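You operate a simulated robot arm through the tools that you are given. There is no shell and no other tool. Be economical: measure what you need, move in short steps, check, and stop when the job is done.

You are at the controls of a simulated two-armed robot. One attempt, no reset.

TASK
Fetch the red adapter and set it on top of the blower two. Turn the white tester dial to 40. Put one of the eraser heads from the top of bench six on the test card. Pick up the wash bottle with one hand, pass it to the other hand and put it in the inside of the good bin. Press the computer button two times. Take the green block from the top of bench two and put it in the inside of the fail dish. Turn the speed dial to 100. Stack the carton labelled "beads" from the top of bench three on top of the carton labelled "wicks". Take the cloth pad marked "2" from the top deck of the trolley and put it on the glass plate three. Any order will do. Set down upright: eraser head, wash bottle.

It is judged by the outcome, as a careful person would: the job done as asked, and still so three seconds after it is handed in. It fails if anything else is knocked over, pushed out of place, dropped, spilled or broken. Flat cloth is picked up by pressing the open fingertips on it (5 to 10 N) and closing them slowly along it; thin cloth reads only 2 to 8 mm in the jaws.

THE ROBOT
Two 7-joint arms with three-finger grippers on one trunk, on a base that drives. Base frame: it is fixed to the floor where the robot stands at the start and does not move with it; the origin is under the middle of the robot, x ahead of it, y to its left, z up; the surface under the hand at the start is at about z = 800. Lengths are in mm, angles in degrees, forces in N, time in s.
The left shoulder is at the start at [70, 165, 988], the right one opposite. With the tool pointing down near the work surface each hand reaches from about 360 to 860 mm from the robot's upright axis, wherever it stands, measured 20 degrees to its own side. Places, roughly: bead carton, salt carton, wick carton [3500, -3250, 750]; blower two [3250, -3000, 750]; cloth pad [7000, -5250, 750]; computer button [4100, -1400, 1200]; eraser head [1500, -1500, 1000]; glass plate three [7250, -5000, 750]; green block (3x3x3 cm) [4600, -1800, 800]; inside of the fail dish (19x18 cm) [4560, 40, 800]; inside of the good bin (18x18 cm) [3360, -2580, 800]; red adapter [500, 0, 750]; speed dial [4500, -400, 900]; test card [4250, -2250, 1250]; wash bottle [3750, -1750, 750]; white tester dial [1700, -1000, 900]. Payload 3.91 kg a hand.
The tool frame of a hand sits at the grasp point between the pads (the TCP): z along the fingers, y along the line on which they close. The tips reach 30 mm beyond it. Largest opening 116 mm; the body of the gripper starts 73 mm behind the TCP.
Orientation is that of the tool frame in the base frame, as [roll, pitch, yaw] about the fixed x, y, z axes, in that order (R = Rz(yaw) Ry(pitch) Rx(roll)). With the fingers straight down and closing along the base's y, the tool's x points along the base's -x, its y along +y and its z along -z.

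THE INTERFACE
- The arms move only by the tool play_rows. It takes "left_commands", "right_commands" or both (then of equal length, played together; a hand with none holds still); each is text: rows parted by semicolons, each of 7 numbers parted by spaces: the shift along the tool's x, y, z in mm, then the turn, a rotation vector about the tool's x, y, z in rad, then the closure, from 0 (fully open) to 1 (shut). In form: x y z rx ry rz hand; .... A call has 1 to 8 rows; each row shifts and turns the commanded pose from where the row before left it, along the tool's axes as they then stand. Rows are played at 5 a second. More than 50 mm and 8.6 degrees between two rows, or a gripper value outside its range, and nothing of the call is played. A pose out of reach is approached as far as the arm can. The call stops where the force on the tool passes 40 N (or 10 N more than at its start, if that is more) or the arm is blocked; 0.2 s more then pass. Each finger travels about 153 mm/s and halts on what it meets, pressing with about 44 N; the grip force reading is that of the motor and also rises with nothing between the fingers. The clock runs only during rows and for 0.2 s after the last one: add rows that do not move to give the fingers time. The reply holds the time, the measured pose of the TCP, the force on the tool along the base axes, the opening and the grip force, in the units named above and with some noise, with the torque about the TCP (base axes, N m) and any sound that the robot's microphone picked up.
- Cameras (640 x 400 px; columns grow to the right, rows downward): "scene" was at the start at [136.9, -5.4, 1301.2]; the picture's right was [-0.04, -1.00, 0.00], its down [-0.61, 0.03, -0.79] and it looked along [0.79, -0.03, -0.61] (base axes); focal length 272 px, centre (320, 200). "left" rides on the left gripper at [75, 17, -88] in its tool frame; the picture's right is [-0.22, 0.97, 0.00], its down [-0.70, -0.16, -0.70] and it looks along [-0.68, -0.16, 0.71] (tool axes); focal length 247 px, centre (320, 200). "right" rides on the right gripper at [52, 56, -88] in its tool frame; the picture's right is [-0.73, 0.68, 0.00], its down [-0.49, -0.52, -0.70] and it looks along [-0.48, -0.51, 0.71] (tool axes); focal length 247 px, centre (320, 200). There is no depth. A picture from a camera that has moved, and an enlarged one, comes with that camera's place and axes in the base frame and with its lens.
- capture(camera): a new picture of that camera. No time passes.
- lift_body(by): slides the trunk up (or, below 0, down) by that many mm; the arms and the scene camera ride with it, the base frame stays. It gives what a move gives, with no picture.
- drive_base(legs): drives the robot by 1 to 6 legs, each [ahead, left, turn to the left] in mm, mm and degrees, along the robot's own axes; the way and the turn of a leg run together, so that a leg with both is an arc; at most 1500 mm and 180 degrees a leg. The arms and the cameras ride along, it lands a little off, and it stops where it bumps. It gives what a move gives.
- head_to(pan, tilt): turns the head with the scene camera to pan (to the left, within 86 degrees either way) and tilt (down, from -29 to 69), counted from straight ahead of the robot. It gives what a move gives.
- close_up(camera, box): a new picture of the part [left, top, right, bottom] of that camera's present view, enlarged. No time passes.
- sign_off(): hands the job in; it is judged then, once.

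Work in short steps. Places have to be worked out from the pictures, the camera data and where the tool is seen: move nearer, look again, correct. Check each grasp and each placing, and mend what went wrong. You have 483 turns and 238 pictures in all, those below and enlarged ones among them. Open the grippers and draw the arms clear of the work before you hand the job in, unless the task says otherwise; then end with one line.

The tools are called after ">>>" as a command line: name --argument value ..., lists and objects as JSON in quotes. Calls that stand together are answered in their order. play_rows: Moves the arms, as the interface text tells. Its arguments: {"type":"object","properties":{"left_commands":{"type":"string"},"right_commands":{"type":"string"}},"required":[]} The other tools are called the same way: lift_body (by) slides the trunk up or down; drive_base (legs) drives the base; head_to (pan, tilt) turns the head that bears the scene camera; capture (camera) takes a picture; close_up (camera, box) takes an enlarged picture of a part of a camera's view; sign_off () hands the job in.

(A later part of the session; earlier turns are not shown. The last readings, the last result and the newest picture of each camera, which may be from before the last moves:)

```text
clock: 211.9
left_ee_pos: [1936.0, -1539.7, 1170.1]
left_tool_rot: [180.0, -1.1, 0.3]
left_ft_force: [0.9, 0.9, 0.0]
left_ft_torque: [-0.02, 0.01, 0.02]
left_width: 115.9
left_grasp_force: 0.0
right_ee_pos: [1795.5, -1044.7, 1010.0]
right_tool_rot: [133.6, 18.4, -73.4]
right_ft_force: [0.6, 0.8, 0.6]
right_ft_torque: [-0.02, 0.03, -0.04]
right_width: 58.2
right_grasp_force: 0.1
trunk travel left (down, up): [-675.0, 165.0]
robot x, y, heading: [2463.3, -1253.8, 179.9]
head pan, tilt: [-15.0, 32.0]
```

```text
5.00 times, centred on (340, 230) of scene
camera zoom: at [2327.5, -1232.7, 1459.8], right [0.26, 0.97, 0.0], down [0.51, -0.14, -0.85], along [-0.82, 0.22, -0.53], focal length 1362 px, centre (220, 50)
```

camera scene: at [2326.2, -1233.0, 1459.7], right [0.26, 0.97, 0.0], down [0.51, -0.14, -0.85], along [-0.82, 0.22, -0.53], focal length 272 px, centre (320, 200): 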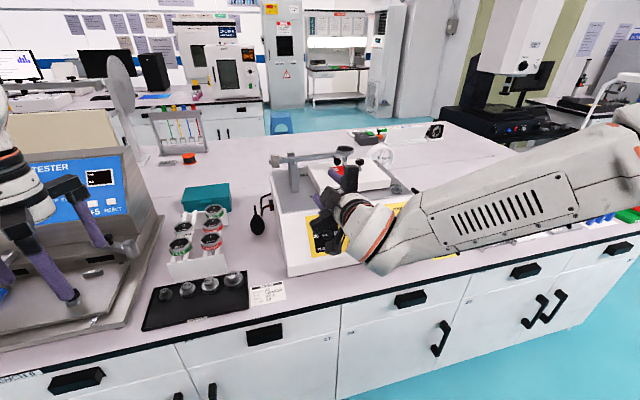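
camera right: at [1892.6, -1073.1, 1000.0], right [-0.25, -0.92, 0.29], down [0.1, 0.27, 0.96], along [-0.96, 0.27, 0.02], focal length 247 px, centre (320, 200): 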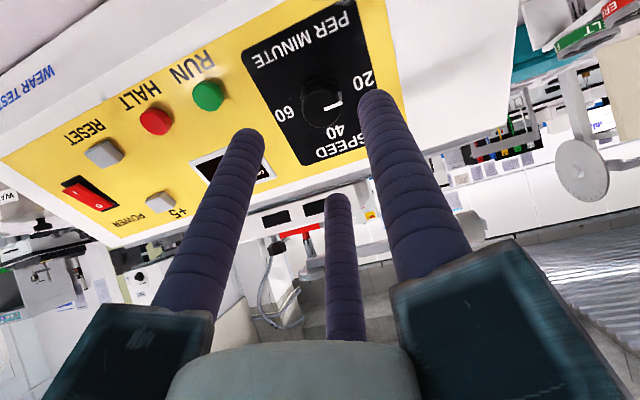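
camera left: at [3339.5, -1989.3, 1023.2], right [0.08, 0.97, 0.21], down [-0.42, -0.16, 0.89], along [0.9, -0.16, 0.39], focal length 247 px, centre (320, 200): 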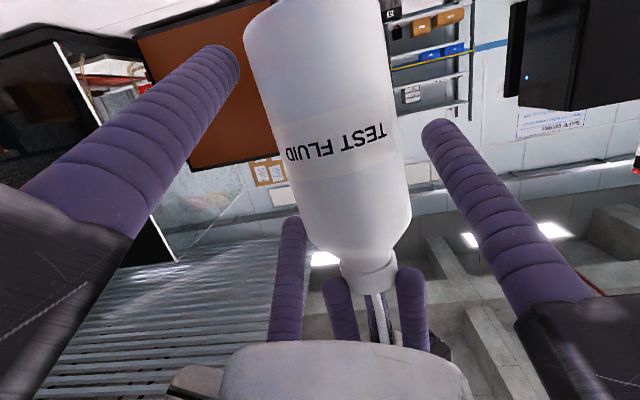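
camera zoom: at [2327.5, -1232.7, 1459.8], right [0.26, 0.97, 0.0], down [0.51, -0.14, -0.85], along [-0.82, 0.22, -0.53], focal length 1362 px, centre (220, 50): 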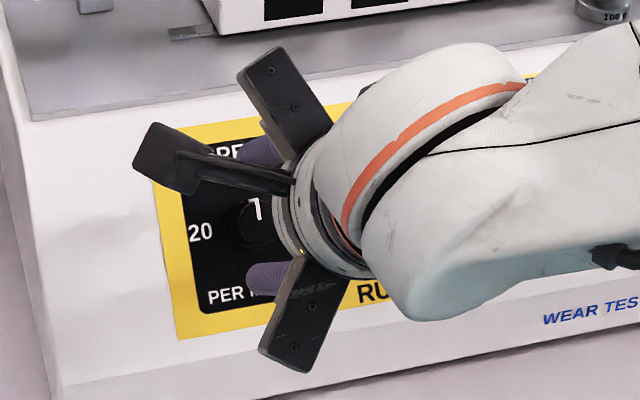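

Pointer is near 40. Retreat further to see it precisely.

>>> play_rows --right_commands "0 0 -45 0 0 0 0.5; 0 0 -45 0 0 0 0.5; 0 0 -45 0 0 0 0.5; 0 0 0 0 0 -0.144 0.3; 0 0 0 0 0 -0.144 0.3; 0 0 0 0 0 -0.144 0.3; 0 0 0 0 0 -0.144 0.3; 0 0 0 0 0 -0.144 0.3"

>>> play_rows --right_commands "0 0 0 0 0 -0.144 0.3; 0 0 0 0 0 -0.144 0.3; 0 0 0 0 0 -0.144 0.3; 0 0 0 0 0.1425 0 0; 0 0 0 0 0.1425 0 0; 0 0 0 0 0.1425 0 0; 0 0 0 0 0.1425 0 0; 0 0 0 0 0.1425 0 0"

>>> close_up --camera "scene" --box '[290, 190, 390, 270]'

```text
clock: 213.7
left_ee_pos: [1934.5, -1539.5, 1168.9]
left_tool_rot: [-179.9, -1.1, 0.2]
left_ft_force: [0.3, -0.7, -0.6]
left_ft_torque: [-0.01, 0.03, -0.02]
left_width: 115.8
left_grasp_force: 0.1
right_ee_pos: [1897.0, -1044.4, 1095.1]
right_tool_rot: [154.7, 43.7, -34.5]
right_ft_force: [0.8, -0.2, -0.4]
right_ft_torque: [0.01, -0.01, 0.03]
right_width: 81.3
right_grasp_force: 0.0
trunk travel left (down, up): [-675.0, 165.0]
robot x, y, heading: [2462.4, -1254.8, 179.9]
head pan, tilt: [-15.0, 32.0]
```

```text
clock: 215.5
left_ee_pos: [1932.5, -1540.8, 1168.1]
left_tool_rot: [-179.9, -1.2, 0.1]
left_ft_force: [-1.0, -0.2, 0.6]
left_ft_torque: [0.03, -0.01, -0.02]
left_width: 115.9
left_grasp_force: 0.0
right_ee_pos: [1896.2, -1045.0, 1095.4]
right_tool_rot: [-179.6, 8.4, 0.4]
right_ft_force: [-0.3, 0.3, 0.2]
right_ft_torque: [0.0, -0.01, 0.0]
right_width: 116.0
right_grasp_force: 0.1
trunk travel left (down, up): [-675.0, 165.0]
robot x, y, heading: [2462.3, -1253.1, 180.0]
head pan, tilt: [-15.0, 32.0]
```

```text
5.00 times, centred on (340, 230) of scene
camera zoom: at [2324.7, -1233.7, 1459.5], right [0.26, 0.97, 0.0], down [0.51, -0.14, -0.85], along [-0.82, 0.22, -0.53], focal length 1362 px, centre (220, 50)
```

zoom: 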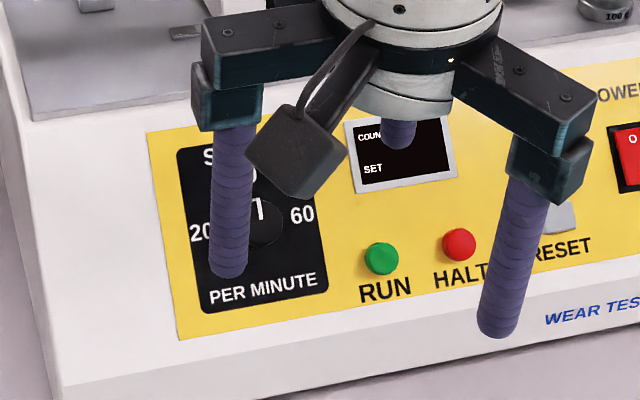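

Straighten the right hand fully, raise it, and look at the dial again.

>>> play_rows --right_commands "0 0 -20 0 0.147 0 0; 20 -30 -35 0 0 0 0; 30 -30 -25 0 0 0 0"

>>> close_up --camera "scene" --box '[300, 200, 360, 260]'

```text
refused: row 2 steps farther than a row can; nothing moved
```

```text
6.67 times, centred on (330, 230) of scene
camera zoom: at [2324.7, -1233.7, 1459.5], right [0.26, 0.97, 0.0], down [0.51, -0.14, -0.85], along [-0.82, 0.22, -0.53], focal length 1815 px, centre (253, 0)
```

zoom: 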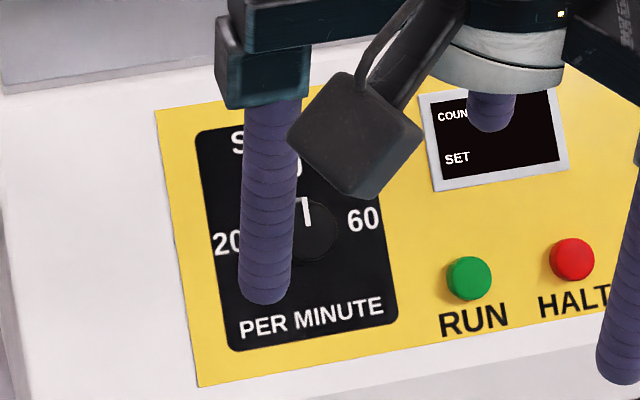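

>>> play_rows --right_commands "0 0 -20 0 0.147 0 0; 15 -25 -25 0 0 0 0; 15 -25 -25 0 0 0 0; 15 -20 -20 0 0 0 0"

>>> close_up --camera "scene" --box '[300, 200, 360, 260]'

```text
clock: 216.5
left_ee_pos: [1933.7, -1535.9, 1168.8]
left_tool_rot: [180.0, -1.1, 0.2]
left_ft_force: [0.4, 0.5, -0.6]
left_ft_torque: [-0.05, 0.03, -0.01]
left_width: 115.8
left_grasp_force: 0.0
right_ee_pos: [1944.2, -973.0, 1185.6]
right_tool_rot: [-179.7, 0.0, 0.2]
right_ft_force: [-0.5, -0.1, 0.0]
right_ft_torque: [-0.04, -0.01, 0.01]
right_width: 115.9
right_grasp_force: 0.2
trunk travel left (down, up): [-675.0, 165.0]
robot x, y, heading: [2462.3, -1250.5, 179.9]
head pan, tilt: [-15.0, 32.0]
```

```text
6.67 times, centred on (330, 230) of scene
camera zoom: at [2325.2, -1228.6, 1459.4], right [0.26, 0.97, 0.0], down [0.51, -0.14, -0.85], along [-0.82, 0.22, -0.53], focal length 1815 px, centre (253, 0)
```

zoom: 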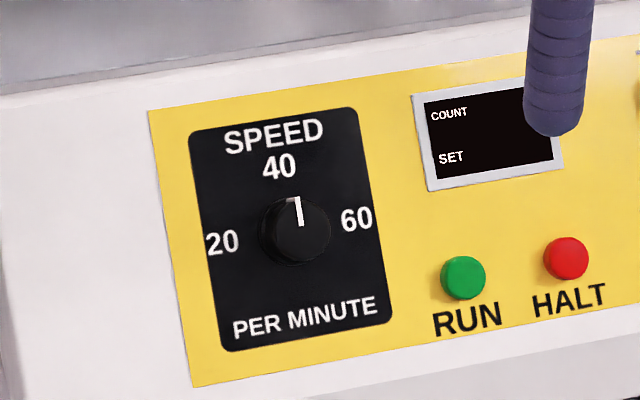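

The dial is squarely at 40. Next the eraser head in the rack (~[1568, −1390]). Move the left hand in line (y≈−1392) and drive 200 closer.

>>> play_rows --left_commands "0 -40 0 0 0 0 0; 0 -40 0 0 0 0 0; 0 -40 0 0 0 0 0; 0 -26 0 0 0 0 0"

>>> drive_base --legs '[[200, 0, 0]]'

>>> head_to --pan 12 --tilt 42

>>> capture --camera "scene"

>>> capture --camera "left"

```text
clock: 217.5
left_ee_pos: [1933.6, -1391.1, 1168.7]
left_tool_rot: [180.0, -1.1, 0.1]
left_ft_force: [-0.2, -0.2, 0.4]
left_ft_torque: [0.0, 0.0, -0.02]
left_width: 115.8
left_grasp_force: 0.0
right_ee_pos: [1944.7, -974.1, 1186.8]
right_tool_rot: [-179.6, 0.0, 0.4]
right_ft_force: [0.9, 0.3, 0.1]
right_ft_torque: [-0.06, -0.01, 0.02]
right_width: 115.9
right_grasp_force: 0.0
trunk travel left (down, up): [-675.0, 165.0]
robot x, y, heading: [2464.4, -1255.9, 179.9]
head pan, tilt: [-15.0, 32.0]
```

```text
clock: 219.1
left_ee_pos: [1734.6, -1393.3, 1168.9]
left_tool_rot: [-179.9, -1.1, 0.3]
left_ft_force: [0.7, 0.3, 0.3]
left_ft_torque: [0.0, 0.03, -0.02]
left_width: 116.1
left_grasp_force: 0.0
right_ee_pos: [1745.8, -976.1, 1186.3]
right_tool_rot: [-179.7, 0.0, 0.2]
right_ft_force: [-0.4, 0.1, -0.8]
right_ft_torque: [-0.03, 0.01, 0.02]
right_width: 116.1
right_grasp_force: 0.1
trunk travel left (down, up): [-675.0, 165.0]
robot x, y, heading: [2265.1, -1254.0, -180.2]
head pan, tilt: [-15.0, 32.0]
```

```text
clock: 220.0
left_ee_pos: [1734.2, -1393.2, 1169.1]
left_tool_rot: [180.0, -1.0, 0.2]
left_ft_force: [0.2, 0.6, 0.2]
left_ft_torque: [0.0, 0.02, -0.02]
left_width: 116.1
left_grasp_force: 0.0
right_ee_pos: [1745.8, -976.8, 1185.1]
right_tool_rot: [-179.6, 0.0, 0.2]
right_ft_force: [-0.3, 0.5, 0.8]
right_ft_torque: [-0.03, 0.03, 0.01]
right_width: 115.9
right_grasp_force: 0.1
trunk travel left (down, up): [-675.0, 165.0]
robot x, y, heading: [2264.6, -1252.1, -180.5]
head pan, tilt: [12.0, 42.0]
```

```text
117 pictures are left
camera scene: at [2131.6, -1273.3, 1444.6], right [-0.21, 0.98, 0.0], down [0.65, 0.14, -0.74], along [-0.73, -0.15, -0.67], focal length 272 px, centre (320, 200)
```

scene: 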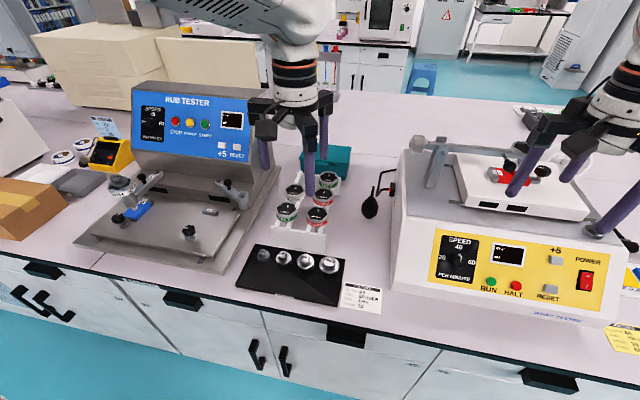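

```text
116 pictures are left
camera left: at [1807.7, -1411.5, 1258.0], right [-0.22, -0.98, 0.0], down [-0.71, 0.16, 0.69], along [-0.67, 0.15, -0.73], focal length 247 px, centre (320, 200)
```

left: 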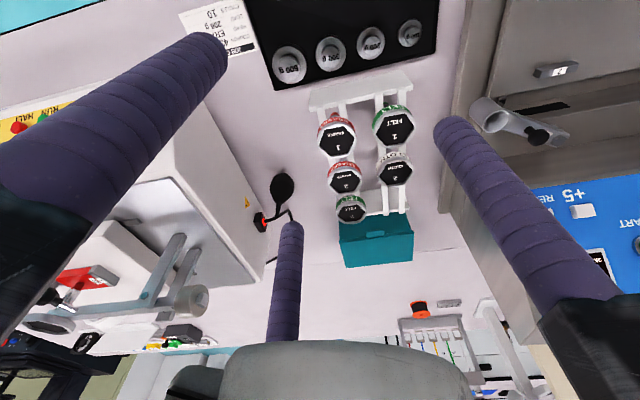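

Zoom on the rack from the left wrist camera.

>>> close_up --camera "left" --box '[290, 70, 430, 230]'

>>> close_up --camera "scene" --box '[260, 160, 360, 260]'

```text
2.50 times, centred on (360, 150) of left
camera zoom: at [1807.7, -1411.5, 1258.0], right [-0.22, -0.98, 0.0], down [-0.71, 0.16, 0.69], along [-0.67, 0.15, -0.73], focal length 617 px, centre (220, 325)
```

zoom: 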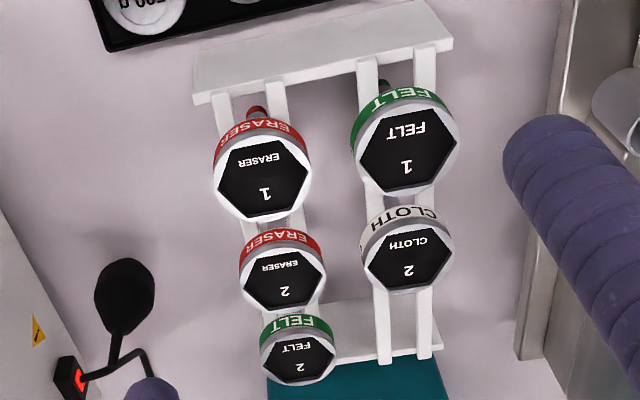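

```text
4.00 times, centred on (310, 210) of scene
camera zoom: at [2131.6, -1273.3, 1444.6], right [-0.21, 0.98, 0.0], down [0.65, 0.14, -0.74], along [-0.73, -0.15, -0.67], focal length 1089 px, centre (360, 160)
```

zoom: 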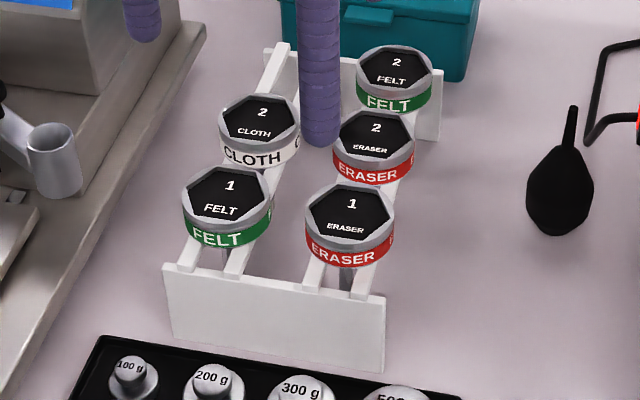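

Eraser head 1: top centre ≈[1604, −1392, 909], Ø≈62. I turn the left hand so fingers (210°, 330°, 90°) miss neighbours, and move above it.

>>> play_rows --left_commands "0 0 0 0 -0.019 0 0.3; 0 0 0 0 0 0.1496 0.3; 0 0 0 0 0 0.1496 0.3; 0 0 0 0 0 0.1496 0.3; 0 0 0 0 0 0.1496 0.3; 0 0 0 0 0 0.1496 0.3; 0 0 0 0 0 0.1496 0.3; 0 0 0 0 0 0.1496 0.3"

>>> play_rows --left_commands "-16.5 28 30 0 0 0 0.3; -16.5 28 30 0 0 0 0.3; -16.5 28 30 0 0 0 0.3; -16.5 28 30 0 0 0 0.3; 0 0 30 0 0 0 0.3; 0 0 0 0 0 0 0.3"

>>> capture --camera "left"

>>> close_up --camera "scene" --box '[240, 110, 380, 260]'

```text
clock: 221.8
left_ee_pos: [1734.4, -1394.6, 1168.6]
left_tool_rot: [-179.8, 0.1, -59.9]
left_ft_force: [0.2, -0.4, -0.3]
left_ft_torque: [0.01, -0.04, -0.04]
left_width: 81.4
left_grasp_force: 0.0
right_ee_pos: [1744.0, -976.6, 1187.6]
right_tool_rot: [-179.5, 0.1, 0.3]
right_ft_force: [0.1, -0.9, -0.5]
right_ft_torque: [0.02, 0.05, 0.02]
right_width: 116.2
right_grasp_force: 0.1
trunk travel left (down, up): [-675.0, 165.0]
robot x, y, heading: [2265.5, -1253.8, -180.0]
head pan, tilt: [12.0, 42.0]
```

```text
clock: 223.2
left_ee_pos: [1603.4, -1394.5, 1017.2]
left_tool_rot: [-180.0, 0.0, -59.8]
left_ft_force: [0.0, -0.2, -0.9]
left_ft_torque: [0.01, 0.02, -0.01]
left_width: 81.2
left_grasp_force: 0.0
right_ee_pos: [1745.3, -976.5, 1186.2]
right_tool_rot: [-179.6, 0.1, 0.4]
right_ft_force: [0.1, -0.3, -0.6]
right_ft_torque: [-0.01, -0.02, -0.01]
right_width: 116.0
right_grasp_force: 0.0
trunk travel left (down, up): [-675.0, 165.0]
robot x, y, heading: [2262.1, -1253.4, -179.9]
head pan, tilt: [12.0, 42.0]
```

```text
113 pictures are left
camera left: at [1627.6, -1467.7, 1106.1], right [-0.95, -0.3, 0.0], down [-0.21, 0.68, 0.7], along [-0.21, 0.67, -0.71], focal length 247 px, centre (320, 200)
```

left: 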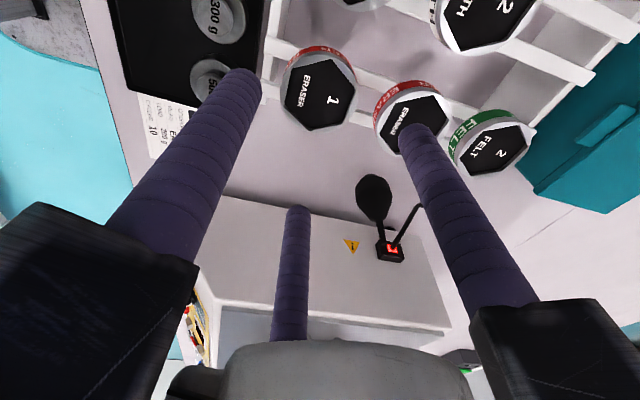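

```text
2.67 times, centred on (310, 185) of scene
camera zoom: at [2131.4, -1273.2, 1444.5], right [-0.21, 0.98, 0.0], down [0.65, 0.14, -0.74], along [-0.73, -0.16, -0.67], focal length 726 px, centre (347, 240)
```

zoom: 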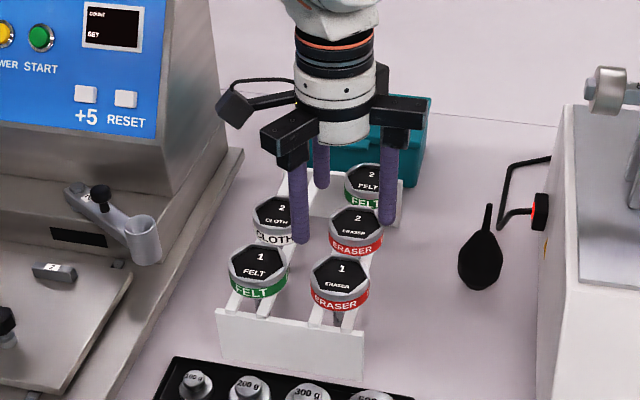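

Hand is centred over eraser 1 (within ~2 mm). Descend to TCP z≈922.

>>> play_rows --left_commands "0 0 30 0 0 0 0.3; 0 0 30 0 0 0 0.3; 0 0 20 0 0 0 0.3; 0 0 15 0 0 0 0.3; 0 0 0 0 0 0 0.3"

>>> capture --camera "left"

>>> close_up --camera "scene" --box '[240, 110, 380, 260]'

```text
clock: 224.4
left_ee_pos: [1605.0, -1392.9, 923.5]
left_tool_rot: [-180.0, 0.0, -59.8]
left_ft_force: [0.1, -0.2, -0.3]
left_ft_torque: [-0.02, 0.01, 0.01]
left_width: 81.4
left_grasp_force: 0.0
right_ee_pos: [1746.3, -977.1, 1186.8]
right_tool_rot: [-179.7, 0.0, 0.3]
right_ft_force: [-0.7, -0.1, -0.5]
right_ft_torque: [0.01, 0.02, 0.0]
right_width: 116.0
right_grasp_force: 0.1
trunk travel left (down, up): [-675.0, 165.0]
robot x, y, heading: [2263.3, -1254.4, -180.0]
head pan, tilt: [12.0, 42.0]
```

```text
111 pictures are left
camera left: at [1627.4, -1466.7, 1011.8], right [-0.95, -0.3, 0.0], down [-0.21, 0.68, 0.7], along [-0.21, 0.67, -0.71], focal length 247 px, centre (320, 200)
```

left: 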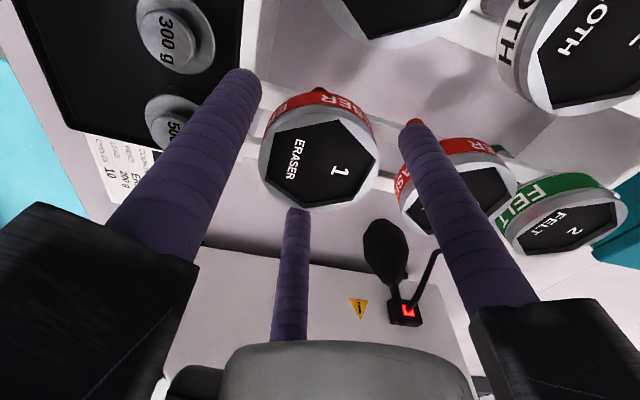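

```text
2.67 times, centred on (310, 185) of scene
camera zoom: at [2131.2, -1273.3, 1444.5], right [-0.21, 0.98, 0.0], down [0.65, 0.14, -0.74], along [-0.73, -0.16, -0.67], focal length 726 px, centre (347, 240)
```

zoom: 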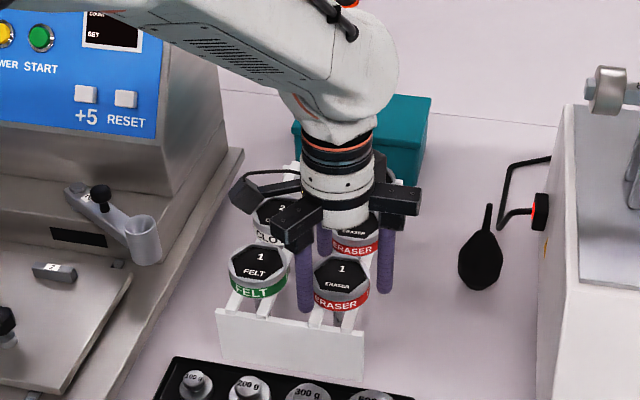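

Looks centred. Close slowly on the disc.

>>> play_rows --left_commands "0 0 0 0 0 0 0.34; 0 0 0 0 0 0 0.38; 0 0 0 0 0 0 0.42; 0 0 0 0 0 0 0.46; 0 0 0 0 0 0 0.5; 0 0 0 0 0 0 0.55; 0 0 0 0 0 0 0.55"

```text
clock: 226.0
left_ee_pos: [1604.6, -1392.0, 923.5]
left_tool_rot: [-180.0, 0.0, -59.8]
left_ft_force: [-0.2, 0.2, 0.5]
left_ft_torque: [0.06, 0.02, 0.04]
left_width: 61.4
left_grasp_force: 44.4
right_ee_pos: [1744.2, -976.1, 1186.7]
right_tool_rot: [-179.6, 0.0, 0.3]
right_ft_force: [-0.7, 0.2, -0.2]
right_ft_torque: [-0.03, -0.04, 0.01]
right_width: 115.8
right_grasp_force: 0.1
trunk travel left (down, up): [-675.0, 165.0]
robot x, y, heading: [2263.9, -1252.4, -179.8]
head pan, tilt: [12.0, 42.0]
```

Firm grip at 61 mm. Lift straight up 150 mm and look.

>>> play_rows --left_commands "0 0 -15 0 0 0 0.6; 0 0 -35 0 0 0 0.6; 0 0 -45 0 0 0 0.6; 0 0 -45 0 0 0 0.6; 0 0 -45 0 0 0 0.6; 0 0 -45 0 0 0 0.6"

>>> capture --camera "scene"

```text
clock: 227.4
left_ee_pos: [1605.2, -1392.6, 1153.3]
left_tool_rot: [-179.9, 0.0, -59.9]
left_ft_force: [0.1, 0.0, -2.2]
left_ft_torque: [-0.01, 0.04, -0.02]
left_width: 61.4
left_grasp_force: 44.0
right_ee_pos: [1744.8, -975.5, 1186.6]
right_tool_rot: [-179.6, -0.1, 0.3]
right_ft_force: [-1.6, -0.2, 0.8]
right_ft_torque: [-0.02, 0.09, -0.02]
right_width: 116.0
right_grasp_force: 0.0
trunk travel left (down, up): [-675.0, 165.0]
robot x, y, heading: [2261.9, -1255.4, -179.8]
head pan, tilt: [12.0, 42.0]
```

```text
109 pictures are left
camera scene: at [2132.0, -1273.0, 1444.5], right [-0.21, 0.98, 0.0], down [0.65, 0.14, -0.74], along [-0.73, -0.16, -0.67], focal length 272 px, centre (320, 200)
```

scene: 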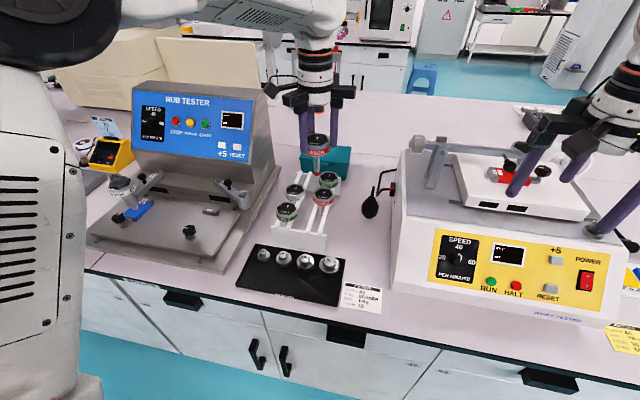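

>>> close_up --camera "scene" --box '[280, 110, 360, 190]'

```text
5.00 times, centred on (320, 150) of scene
camera zoom: at [2132.0, -1273.0, 1444.5], right [-0.21, 0.98, 0.0], down [0.65, 0.14, -0.74], along [-0.73, -0.16, -0.67], focal length 1362 px, centre (320, 450)
```

zoom: 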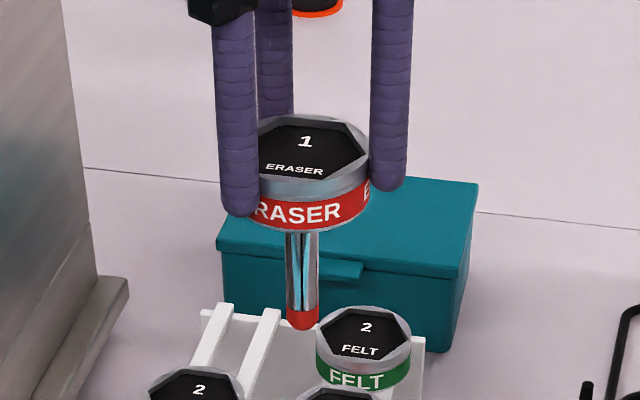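

Eraser head held: a disc on a ~65 mm stem. I retract, back away, and turn to face north (+y) to check the route around island 2's north end.

>>> play_rows --left_commands "20.8 -36 0 0 0 0 0.6; 20.8 -36 0 0 0 0 0.6; 20.8 -36 0 0 0 0 0.6"

>>> drive_base --legs '[[-200, 0, 0], [0, 0, -90], [700, 0, 0]]'

>>> head_to --pan -15 --tilt 15

>>> capture --camera "scene"

```text
clock: 228.2
left_ee_pos: [1729.6, -1392.7, 1154.2]
left_tool_rot: [179.9, 0.1, -59.8]
left_ft_force: [-0.5, -0.6, -0.5]
left_ft_torque: [0.01, 0.03, 0.03]
left_width: 61.3
left_grasp_force: 44.4
right_ee_pos: [1746.7, -977.0, 1187.1]
right_tool_rot: [-179.5, 0.2, 0.3]
right_ft_force: [0.5, -0.4, 0.3]
right_ft_torque: [-0.02, 0.04, 0.0]
right_width: 116.0
right_grasp_force: 0.0
trunk travel left (down, up): [-675.0, 165.0]
robot x, y, heading: [2264.6, -1254.9, -180.1]
head pan, tilt: [12.0, 42.0]
```

```text
clock: 237.0
left_ee_pos: [2300.3, -28.2, 1153.0]
left_tool_rot: [-180.0, 0.0, -148.7]
left_ft_force: [-0.4, -1.5, -1.7]
left_ft_torque: [0.03, -0.01, 0.01]
left_width: 60.9
left_grasp_force: 44.5
right_ee_pos: [2718.1, -35.7, 1186.0]
right_tool_rot: [-179.5, 0.0, -88.5]
right_ft_force: [0.0, 0.3, -0.2]
right_ft_torque: [0.0, -0.01, -0.01]
right_width: 115.9
right_grasp_force: 0.1
trunk travel left (down, up): [-675.0, 165.0]
robot x, y, heading: [2447.3, -560.1, 91.0]
head pan, tilt: [12.0, 42.0]
```

```text
clock: 237.9
left_ee_pos: [2300.3, -27.0, 1152.7]
left_tool_rot: [180.0, 0.0, -148.7]
left_ft_force: [-0.4, 0.5, -0.9]
left_ft_torque: [0.02, -0.01, 0.0]
left_width: 61.1
left_grasp_force: 43.9
right_ee_pos: [2718.8, -37.1, 1186.6]
right_tool_rot: [-179.6, 0.1, -88.6]
right_ft_force: [-0.1, -0.3, 0.5]
right_ft_torque: [0.0, 0.0, 0.03]
right_width: 115.9
right_grasp_force: 0.2
trunk travel left (down, up): [-675.0, 165.0]
robot x, y, heading: [2449.5, -561.8, 91.1]
head pan, tilt: [-15.0, 15.0]
```

```text
107 pictures are left
camera scene: at [2471.7, -421.2, 1486.9], right [0.97, -0.24, 0.0], down [-0.06, -0.25, -0.97], along [0.23, 0.94, -0.26], focal length 272 px, centre (320, 200)
```

scene: 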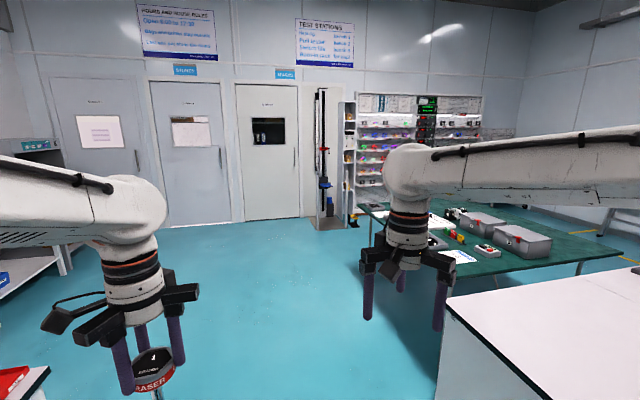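

The north passage is blocked by the green table; the southern way is known clear. I reverse down the aisle to y≈−5000 and turn to +x.

>>> drive_base --legs '[[0, 0, -1.1], [-1500, 0, 0], [-1500, 0, 0], [-1450, 0, 0]]'

>>> drive_base --legs '[[0, 0, -90], [1500, 0, 0], [400, 0, 0]]'

>>> head_to --pan 20 --tilt 12

>>> capture --camera "scene"

```text
clock: 259.4
left_ee_pos: [2313.1, -4436.4, 1152.8]
left_tool_rot: [-179.8, 0.1, -149.6]
left_ft_force: [0.1, -0.7, -1.0]
left_ft_torque: [0.0, 0.03, -0.03]
left_width: 61.1
left_grasp_force: 44.3
right_ee_pos: [2730.3, -4449.7, 1187.1]
right_tool_rot: [-179.6, 0.0, -89.5]
right_ft_force: [0.0, 0.7, -0.4]
right_ft_torque: [0.02, -0.04, 0.02]
right_width: 116.2
right_grasp_force: 0.1
trunk travel left (down, up): [-675.0, 165.0]
robot x, y, heading: [2456.4, -4968.4, 90.0]
head pan, tilt: [-15.0, 15.0]
```

```text
clock: 272.9
left_ee_pos: [4909.6, -4839.6, 1152.8]
left_tool_rot: [-180.0, 0.0, 119.9]
left_ft_force: [0.4, -0.3, -0.1]
left_ft_torque: [0.0, -0.03, 0.0]
left_width: 61.6
left_grasp_force: 43.6
right_ee_pos: [4890.6, -5257.1, 1186.8]
right_tool_rot: [-179.6, 0.0, -180.0]
right_ft_force: [-0.7, -0.9, 0.3]
right_ft_torque: [-0.04, -0.01, -0.05]
right_width: 116.0
right_grasp_force: 0.0
trunk travel left (down, up): [-675.0, 165.0]
robot x, y, heading: [4374.9, -4976.1, -0.5]
head pan, tilt: [-15.0, 15.0]
```

```text
clock: 273.9
left_ee_pos: [4911.0, -4839.3, 1153.0]
left_tool_rot: [-180.0, 0.0, 119.9]
left_ft_force: [-0.6, 0.0, -2.2]
left_ft_torque: [0.0, 0.02, 0.0]
left_width: 61.2
left_grasp_force: 44.1
right_ee_pos: [4890.7, -5255.9, 1186.7]
right_tool_rot: [-179.6, 0.1, -180.0]
right_ft_force: [0.2, -0.8, 0.3]
right_ft_torque: [0.02, -0.03, 0.01]
right_width: 116.0
right_grasp_force: 0.0
trunk travel left (down, up): [-675.0, 165.0]
robot x, y, heading: [4373.5, -4976.1, -0.4]
head pan, tilt: [20.0, 12.0]
```

```text
106 pictures are left
camera scene: at [4512.1, -4945.8, 1491.9], right [0.34, -0.94, 0.0], down [-0.2, -0.07, -0.98], along [0.92, 0.33, -0.21], focal length 272 px, centre (320, 200)
```

scene: 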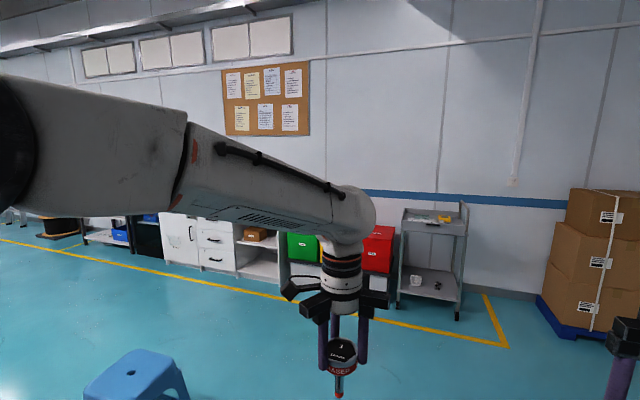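

A blue stool is at ~[5190, −3820]. I pass east of it: drive to x≈5870, then north, then turn toward island 2.

>>> drive_base --legs '[[1500, 0, 0], [0, 0, 90.4], [1500, 0, 0], [1100, 0, 0], [0, 0, 60]]'

>>> head_to --pan 10 --tilt 15

>>> capture --camera "scene"

```text
clock: 300.2
left_ee_pos: [5290.4, -2238.7, 1153.1]
left_tool_rot: [-180.0, 0.0, -88.3]
left_ft_force: [0.1, 0.0, -1.5]
left_ft_torque: [-0.02, 0.01, 0.01]
left_width: 61.1
left_grasp_force: 43.9
right_ee_pos: [5505.7, -1879.8, 1186.9]
right_tool_rot: [-179.5, 0.0, -28.2]
right_ft_force: [-0.1, 0.5, -0.2]
right_ft_torque: [0.02, 0.0, 0.0]
right_width: 116.0
right_grasp_force: 0.0
trunk travel left (down, up): [-675.0, 165.0]
robot x, y, heading: [5826.8, -2367.0, 151.4]
head pan, tilt: [20.0, 12.0]
```

```text
clock: 300.9
left_ee_pos: [5291.2, -2238.0, 1153.0]
left_tool_rot: [-179.9, -0.1, -88.2]
left_ft_force: [0.9, 0.2, -1.3]
left_ft_torque: [0.02, -0.02, 0.01]
left_width: 61.2
left_grasp_force: 44.0
right_ee_pos: [5506.0, -1880.8, 1187.2]
right_tool_rot: [-179.6, 0.0, -28.2]
right_ft_force: [-0.7, 0.2, 0.3]
right_ft_torque: [0.03, -0.01, 0.02]
right_width: 115.9
right_grasp_force: 0.0
trunk travel left (down, up): [-675.0, 165.0]
robot x, y, heading: [5827.4, -2376.8, 151.6]
head pan, tilt: [10.0, 15.0]
```

```text
105 pictures are left
camera scene: at [5695.1, -2320.4, 1487.0], right [0.32, 0.95, 0.0], down [0.25, -0.08, -0.97], along [-0.92, 0.31, -0.26], focal length 272 px, centre (320, 200)
```

scene: 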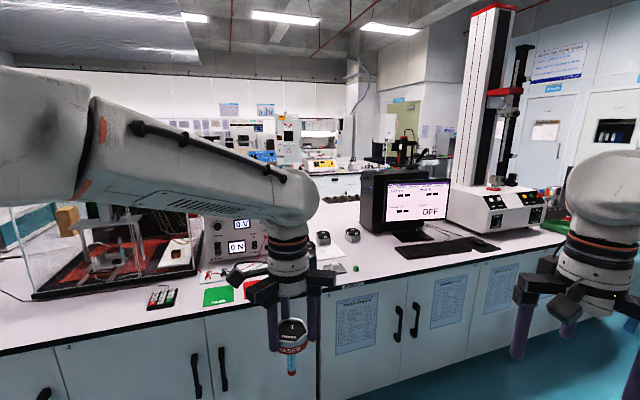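

Turn to face −x and zoom on the test-rig area.

>>> drive_base --legs '[[0, 0, 28.5], [350, 0, 0]]'

>>> head_to --pan 0 --tilt 20

>>> capture --camera "scene"

```text
clock: 304.6
left_ee_pos: [4941.5, -2508.8, 1153.6]
left_tool_rot: [-180.0, 0.0, -60.0]
left_ft_force: [-0.2, -0.6, -1.3]
left_ft_torque: [-0.03, 0.03, 0.02]
left_width: 61.2
left_grasp_force: 44.2
right_ee_pos: [4960.1, -2091.3, 1187.6]
right_tool_rot: [-179.6, 0.2, 0.1]
right_ft_force: [1.4, 0.1, -0.7]
right_ft_torque: [0.03, 0.02, 0.01]
right_width: 116.1
right_grasp_force: 0.1
trunk travel left (down, up): [-675.0, 165.0]
robot x, y, heading: [5472.5, -2371.0, 179.9]
head pan, tilt: [10.0, 15.0]
```

```text
clock: 305.3
left_ee_pos: [4940.0, -2508.6, 1152.3]
left_tool_rot: [-180.0, 0.0, -60.0]
left_ft_force: [-0.6, 0.1, -0.8]
left_ft_torque: [-0.01, 0.01, -0.02]
left_width: 61.1
left_grasp_force: 44.0
right_ee_pos: [4959.9, -2090.6, 1186.7]
right_tool_rot: [-179.5, 0.0, 0.1]
right_ft_force: [-0.2, -0.3, -0.7]
right_ft_torque: [0.0, -0.04, -0.01]
right_width: 116.1
right_grasp_force: 0.1
trunk travel left (down, up): [-675.0, 165.0]
robot x, y, heading: [5475.2, -2369.6, 179.6]
head pan, tilt: [0.0, 20.0]
```

```text
104 pictures are left
camera scene: at [5333.0, -2372.7, 1478.8], right [0.0, 1.0, 0.0], down [0.34, 0.0, -0.94], along [-0.94, 0.0, -0.34], focal length 272 px, centre (320, 200)
```

scene: 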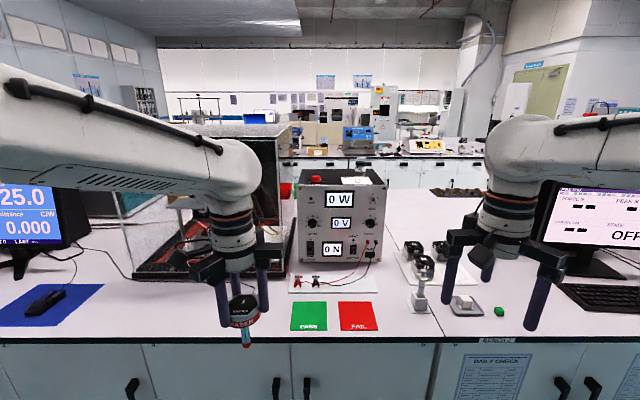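

>>> close_up --camera "scene" --box '[280, 155, 520, 335]'

```text
2.22 times, centred on (400, 245) of scene
camera zoom: at [5333.0, -2372.7, 1478.8], right [0.0, 1.0, 0.0], down [0.34, 0.0, -0.94], along [-0.94, 0.0, -0.34], focal length 605 px, centre (142, 100)
```

zoom: 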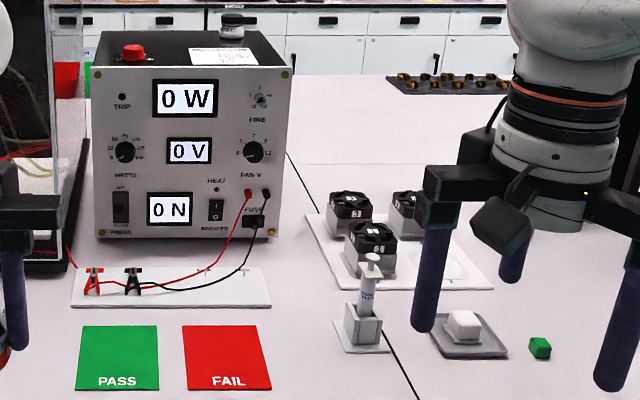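

The test card is the sheet on top of the grey instrument (top ≈1160, card ≈[4207, −2218]). I raise the trunk fully and move closer for a proper look.

>>> lift_body --by 164

>>> drive_base --legs '[[0, -315, 0.4], [380, 0, 0]]'

>>> head_to --pan 12 --tilt 30

>>> capture --camera "scene"

```text
clock: 307.2
left_ee_pos: [4942.7, -2508.5, 1315.5]
left_tool_rot: [-179.9, 0.0, -60.0]
left_ft_force: [-0.5, -0.2, -0.1]
left_ft_torque: [0.01, 0.01, -0.02]
left_width: 61.2
left_grasp_force: 44.1
right_ee_pos: [4958.6, -2091.5, 1350.1]
right_tool_rot: [-179.6, 0.0, 0.0]
right_ft_force: [1.1, 0.3, -0.6]
right_ft_torque: [0.02, -0.03, 0.03]
right_width: 116.0
right_grasp_force: 0.0
trunk travel left (down, up): [-839.0, 1.0]
robot x, y, heading: [5478.0, -2371.6, 180.2]
head pan, tilt: [0.0, 20.0]
```

```text
clock: 311.3
left_ee_pos: [4561.5, -2197.2, 1318.2]
left_tool_rot: [-179.9, 0.1, -59.7]
left_ft_force: [0.0, 0.2, -0.6]
left_ft_torque: [0.0, 0.05, -0.02]
left_width: 61.1
left_grasp_force: 43.9
right_ee_pos: [4577.2, -1781.8, 1351.5]
right_tool_rot: [-179.6, 0.0, 0.4]
right_ft_force: [0.3, -0.6, 0.1]
right_ft_torque: [0.02, 0.04, 0.02]
right_width: 115.9
right_grasp_force: 0.1
trunk travel left (down, up): [-839.0, 1.0]
robot x, y, heading: [5097.3, -2058.1, -179.8]
head pan, tilt: [0.0, 20.0]
```

```text
clock: 312.0
left_ee_pos: [4559.9, -2199.3, 1317.3]
left_tool_rot: [-179.8, 0.1, -59.7]
left_ft_force: [-0.4, 0.0, -1.0]
left_ft_torque: [0.01, -0.02, 0.0]
left_width: 61.3
left_grasp_force: 43.5
right_ee_pos: [4574.9, -1782.5, 1351.7]
right_tool_rot: [-179.6, 0.0, 0.4]
right_ft_force: [0.4, 0.2, -0.1]
right_ft_torque: [-0.05, 0.0, 0.0]
right_width: 115.8
right_grasp_force: 0.1
trunk travel left (down, up): [-839.0, 1.0]
robot x, y, heading: [5090.1, -2059.1, -180.1]
head pan, tilt: [12.0, 30.0]
```

```text
102 pictures are left
camera scene: at [4955.4, -2079.3, 1626.8], right [-0.21, 0.98, 0.0], down [0.49, 0.1, -0.87], along [-0.85, -0.18, -0.5], focal length 272 px, centre (320, 200)
```

scene: 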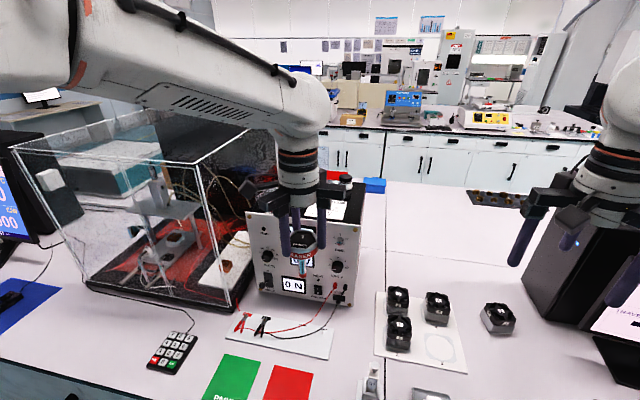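

Zoom the instrument's top from here.

>>> close_up --camera "scene" --box '[230, 150, 390, 290]'

>>> capture --camera "left"

```text
2.86 times, centred on (310, 220) of scene
camera zoom: at [4955.4, -2079.3, 1626.8], right [-0.21, 0.98, 0.0], down [0.49, 0.1, -0.87], along [-0.85, -0.18, -0.5], focal length 778 px, centre (349, 143)
```

zoom: 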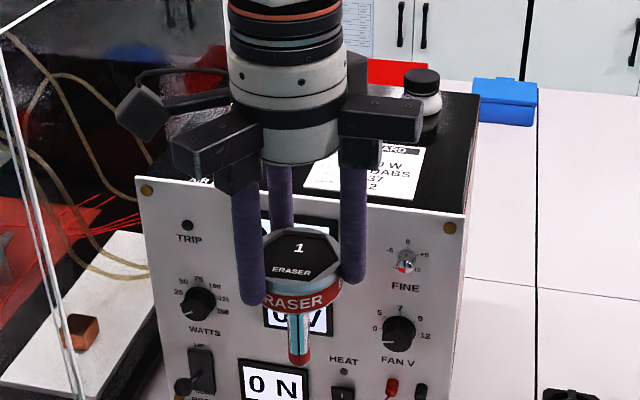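

```text
100 pictures are left
camera left: at [4582.8, -2272.3, 1404.6], right [-0.95, -0.3, 0.0], down [-0.21, 0.68, 0.7], along [-0.21, 0.67, -0.71], focal length 247 px, centre (320, 200)
```

left: 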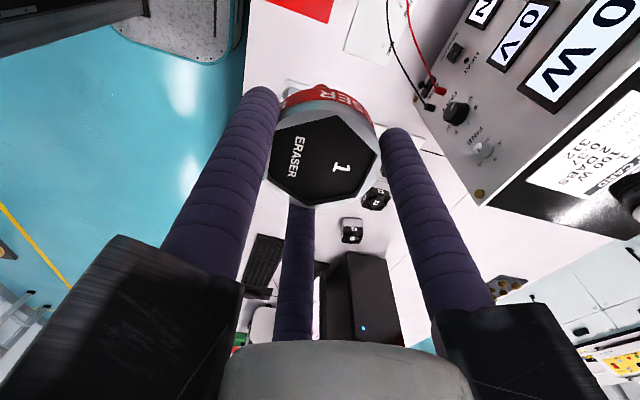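

Instrument top z≈1146; card spans x 4127–4246, y −2284…−2156. Eraser tip is ~110 mm below TCP. Drive 50 closer and extend over the card's near part.

>>> drive_base --legs '[[50, 0, 0]]'

>>> play_rows --left_commands "-18.1 37.4 0 0 0 0 0.6; -18.1 37.4 0 0 0 0 0.6; -18.1 37.4 0 0 0 0 0.6; -18.1 37.4 0 0 0 0 0.6; -18.1 37.4 0 0 0 0 0.6; -18.1 37.4 0 0 0 0 0.6; 0 0 0 0 0 0 0.6"

>>> capture --camera "left"

>>> close_up --camera "scene" --box '[220, 130, 400, 270]'

```text
clock: 313.0
left_ee_pos: [4520.7, -2198.1, 1322.4]
left_tool_rot: [179.6, 0.4, -59.8]
left_ft_force: [1.9, -0.1, -0.5]
left_ft_torque: [0.01, 0.1, -0.03]
left_width: 61.1
left_grasp_force: 43.5
right_ee_pos: [4538.2, -1781.1, 1355.6]
right_tool_rot: [-179.6, 0.7, 0.4]
right_ft_force: [1.8, 1.1, -0.1]
right_ft_torque: [0.01, 0.12, 0.03]
right_width: 116.1
right_grasp_force: 0.0
trunk travel left (down, up): [-839.0, 1.0]
robot x, y, heading: [5045.2, -2058.0, -179.7]
head pan, tilt: [12.0, 30.0]
```

```text
clock: 314.6
left_ee_pos: [4265.4, -2217.9, 1316.1]
left_tool_rot: [179.9, 0.0, -59.9]
left_ft_force: [1.0, 0.2, -0.9]
left_ft_torque: [0.0, 0.0, 0.02]
left_width: 61.0
left_grasp_force: 44.3
right_ee_pos: [4527.7, -1781.8, 1352.7]
right_tool_rot: [-179.5, 0.3, 0.3]
right_ft_force: [0.5, 0.0, 0.5]
right_ft_torque: [0.02, 0.02, 0.01]
right_width: 115.9
right_grasp_force: 0.0
trunk travel left (down, up): [-839.0, 1.0]
robot x, y, heading: [5044.7, -2057.8, -180.0]
head pan, tilt: [12.0, 30.0]
```

```text
99 pictures are left
camera left: at [4287.4, -2290.9, 1404.4], right [-0.95, -0.3, 0.0], down [-0.21, 0.68, 0.7], along [-0.21, 0.67, -0.71], focal length 247 px, centre (320, 200)
```

left: 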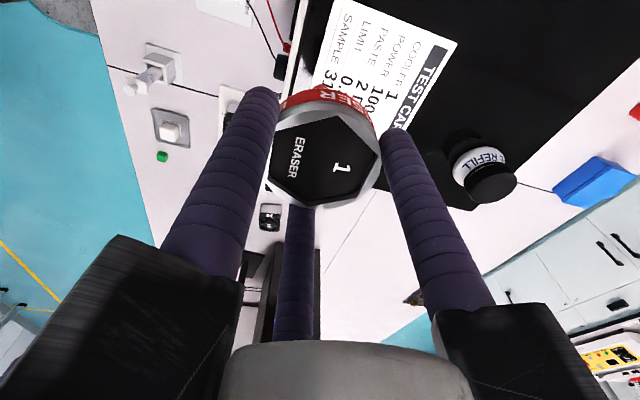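

```text
2.86 times, centred on (310, 200) of scene
camera zoom: at [4907.6, -2080.1, 1626.7], right [-0.21, 0.98, 0.0], down [0.49, 0.11, -0.87], along [-0.85, -0.18, -0.5], focal length 778 px, centre (349, 200)
```

zoom: 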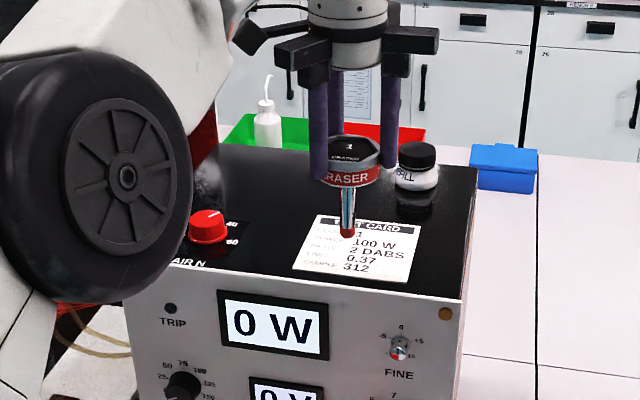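

Card location confirmed. Descend to tip ≈1160, then extend 40 mm further over the card.

>>> play_rows --left_commands "0 0 15 0 0 0 0.6; 0 0 15 0 0 0 0.6; 0 0 12 0 0 0 0.6; -5 8.66 0 0 0 0 0.6; -5 8.66 0 0 0 0 0.6; -5 8.66 0 0 0 0 0.6; -5 8.66 0 0 0 0 0.6; 0 0 0 0 0 0 0.6"

>>> close_up --camera "scene" --box '[270, 170, 370, 250]'

```text
clock: 316.4
left_ee_pos: [4244.7, -2216.4, 1276.2]
left_tool_rot: [179.9, 0.1, -59.6]
left_ft_force: [0.4, -0.6, -0.8]
left_ft_torque: [0.0, 0.0, -0.02]
left_width: 60.9
left_grasp_force: 43.6
left hand out of reach, approached as far as the arm can: row 6, 7
right_ee_pos: [4528.1, -1781.2, 1352.2]
right_tool_rot: [-179.6, 0.1, 0.4]
right_ft_force: [0.3, -0.2, -0.9]
right_ft_torque: [0.01, 0.01, 0.02]
right_width: 116.0
right_grasp_force: 0.0
trunk travel left (down, up): [-839.0, 1.0]
robot x, y, heading: [5041.8, -2058.1, -180.0]
head pan, tilt: [12.0, 30.0]
```

```text
5.00 times, centred on (320, 210) of scene
camera zoom: at [4907.6, -2079.1, 1626.8], right [-0.21, 0.98, 0.0], down [0.49, 0.1, -0.87], along [-0.85, -0.18, -0.5], focal length 1362 px, centre (320, 150)
```

zoom: 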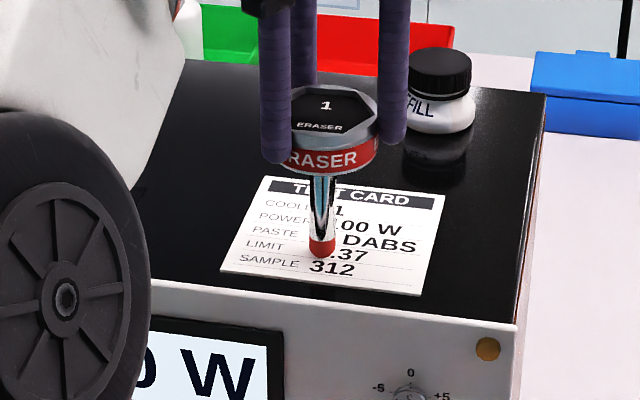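

The hand is at its reach limit with the tip at the card's front edge. I creep the base 22 mm closer.

>>> drive_base --legs '[[22, 0, 0]]'

```text
clock: 317.2
left_ee_pos: [4226.9, -2218.0, 1278.1]
left_tool_rot: [179.7, 0.2, -59.7]
left_ft_force: [0.4, 0.2, -0.1]
left_ft_torque: [0.02, 0.08, 0.0]
left_width: 61.0
left_grasp_force: 43.5
right_ee_pos: [4511.3, -1780.8, 1354.1]
right_tool_rot: [-179.7, 0.4, 0.4]
right_ft_force: [0.4, 0.9, -0.4]
right_ft_torque: [0.02, 0.04, -0.01]
right_width: 116.1
right_grasp_force: 0.0
trunk travel left (down, up): [-839.0, 1.0]
robot x, y, heading: [5025.0, -2058.9, -180.0]
head pan, tilt: [12.0, 30.0]
```

No bump. One more 10 mm, then descend slowly.

>>> drive_base --legs '[[12, 0, 0]]'

>>> play_rows --left_commands "0 0 6 0 0 0 0.6; 0 0 4 0 0 0 0.6; 0 0 0 0 0 0 0.6"

>>> close_up --camera "scene" --box '[270, 180, 370, 260]'

```text
clock: 317.9
left_ee_pos: [4215.0, -2218.7, 1277.2]
left_tool_rot: [179.9, 0.1, -59.6]
left_ft_force: [-0.4, 0.2, -0.6]
left_ft_torque: [-0.01, 0.04, -0.06]
left_width: 60.7
left_grasp_force: 44.0
right_ee_pos: [4497.5, -1780.9, 1354.6]
right_tool_rot: [-179.6, 0.3, 0.4]
right_ft_force: [0.9, 0.7, 0.9]
right_ft_torque: [0.01, 0.09, -0.01]
right_width: 115.9
right_grasp_force: 0.0
trunk travel left (down, up): [-839.0, 1.0]
robot x, y, heading: [5014.3, -2056.2, -180.4]
head pan, tilt: [12.0, 30.0]
```

```text
clock: 318.7
left_ee_pos: [4212.6, -2217.5, 1271.8]
left_tool_rot: [179.6, 0.2, -59.6]
left_ft_force: [-7.9, -1.6, 32.7]
left_ft_torque: [-0.25, 0.83, -0.03]
left_width: 60.9
left_grasp_force: 44.0
right_ee_pos: [4496.5, -1780.8, 1354.4]
right_tool_rot: [-179.6, 0.3, 0.3]
right_ft_force: [0.4, 0.3, 0.0]
right_ft_torque: [-0.02, 0.03, 0.02]
right_width: 116.0
right_grasp_force: 0.1
trunk travel left (down, up): [-839.0, 1.0]
robot x, y, heading: [5009.7, -2058.0, -179.9]
head pan, tilt: [12.0, 30.0]
```

```text
5.00 times, centred on (320, 220) of scene
camera zoom: at [4877.5, -2078.6, 1627.6], right [-0.21, 0.98, 0.0], down [0.49, 0.1, -0.87], along [-0.85, -0.18, -0.5], focal length 1362 px, centre (320, 100)
```

zoom: 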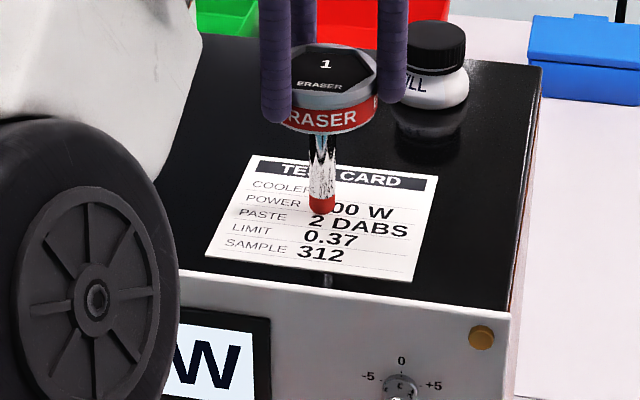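

Contact (33 N). Ease up ~5 mm in small steps to unload before releasing.

>>> play_rows --left_commands "0 0 -3 0 0 0 0.6; 0 0 -1.5 0 0 0 0.6; 0 0 0 0 0 0 0.6; 0 0 0 0 0 0 0.6"

```text
clock: 319.7
left_ee_pos: [4213.4, -2217.0, 1271.8]
left_tool_rot: [179.8, 0.1, -59.8]
left_ft_force: [0.5, 0.2, 21.4]
left_ft_torque: [0.08, -0.03, 0.02]
left_width: 60.9
left_grasp_force: 44.0
right_ee_pos: [4498.1, -1780.4, 1354.3]
right_tool_rot: [-179.6, 0.3, 0.3]
right_ft_force: [-0.5, -0.4, -0.2]
right_ft_torque: [0.0, 0.0, -0.01]
right_width: 116.1
right_grasp_force: 0.1
trunk travel left (down, up): [-839.0, 1.0]
robot x, y, heading: [5010.6, -2058.1, -179.9]
head pan, tilt: [12.0, 30.0]
```

>>> play_rows --left_commands "0 0 -1 0 0 0 0.6; 0 0 0 0 0 0 0.6; 0 0 0 0 0 0 0.6"

```text
clock: 320.5
left_ee_pos: [4213.1, -2217.0, 1271.6]
left_tool_rot: [179.9, 0.0, -59.7]
left_ft_force: [2.6, 0.3, 11.3]
left_ft_torque: [0.07, -0.18, 0.02]
left_width: 61.0
left_grasp_force: 43.9
right_ee_pos: [4495.2, -1781.7, 1353.6]
right_tool_rot: [-179.5, 0.3, 0.4]
right_ft_force: [0.6, -0.3, 0.1]
right_ft_torque: [0.0, 0.0, 0.02]
right_width: 116.2
right_grasp_force: 0.0
trunk travel left (down, up): [-839.0, 1.0]
robot x, y, heading: [5010.8, -2054.4, -180.0]
head pan, tilt: [12.0, 30.0]
```

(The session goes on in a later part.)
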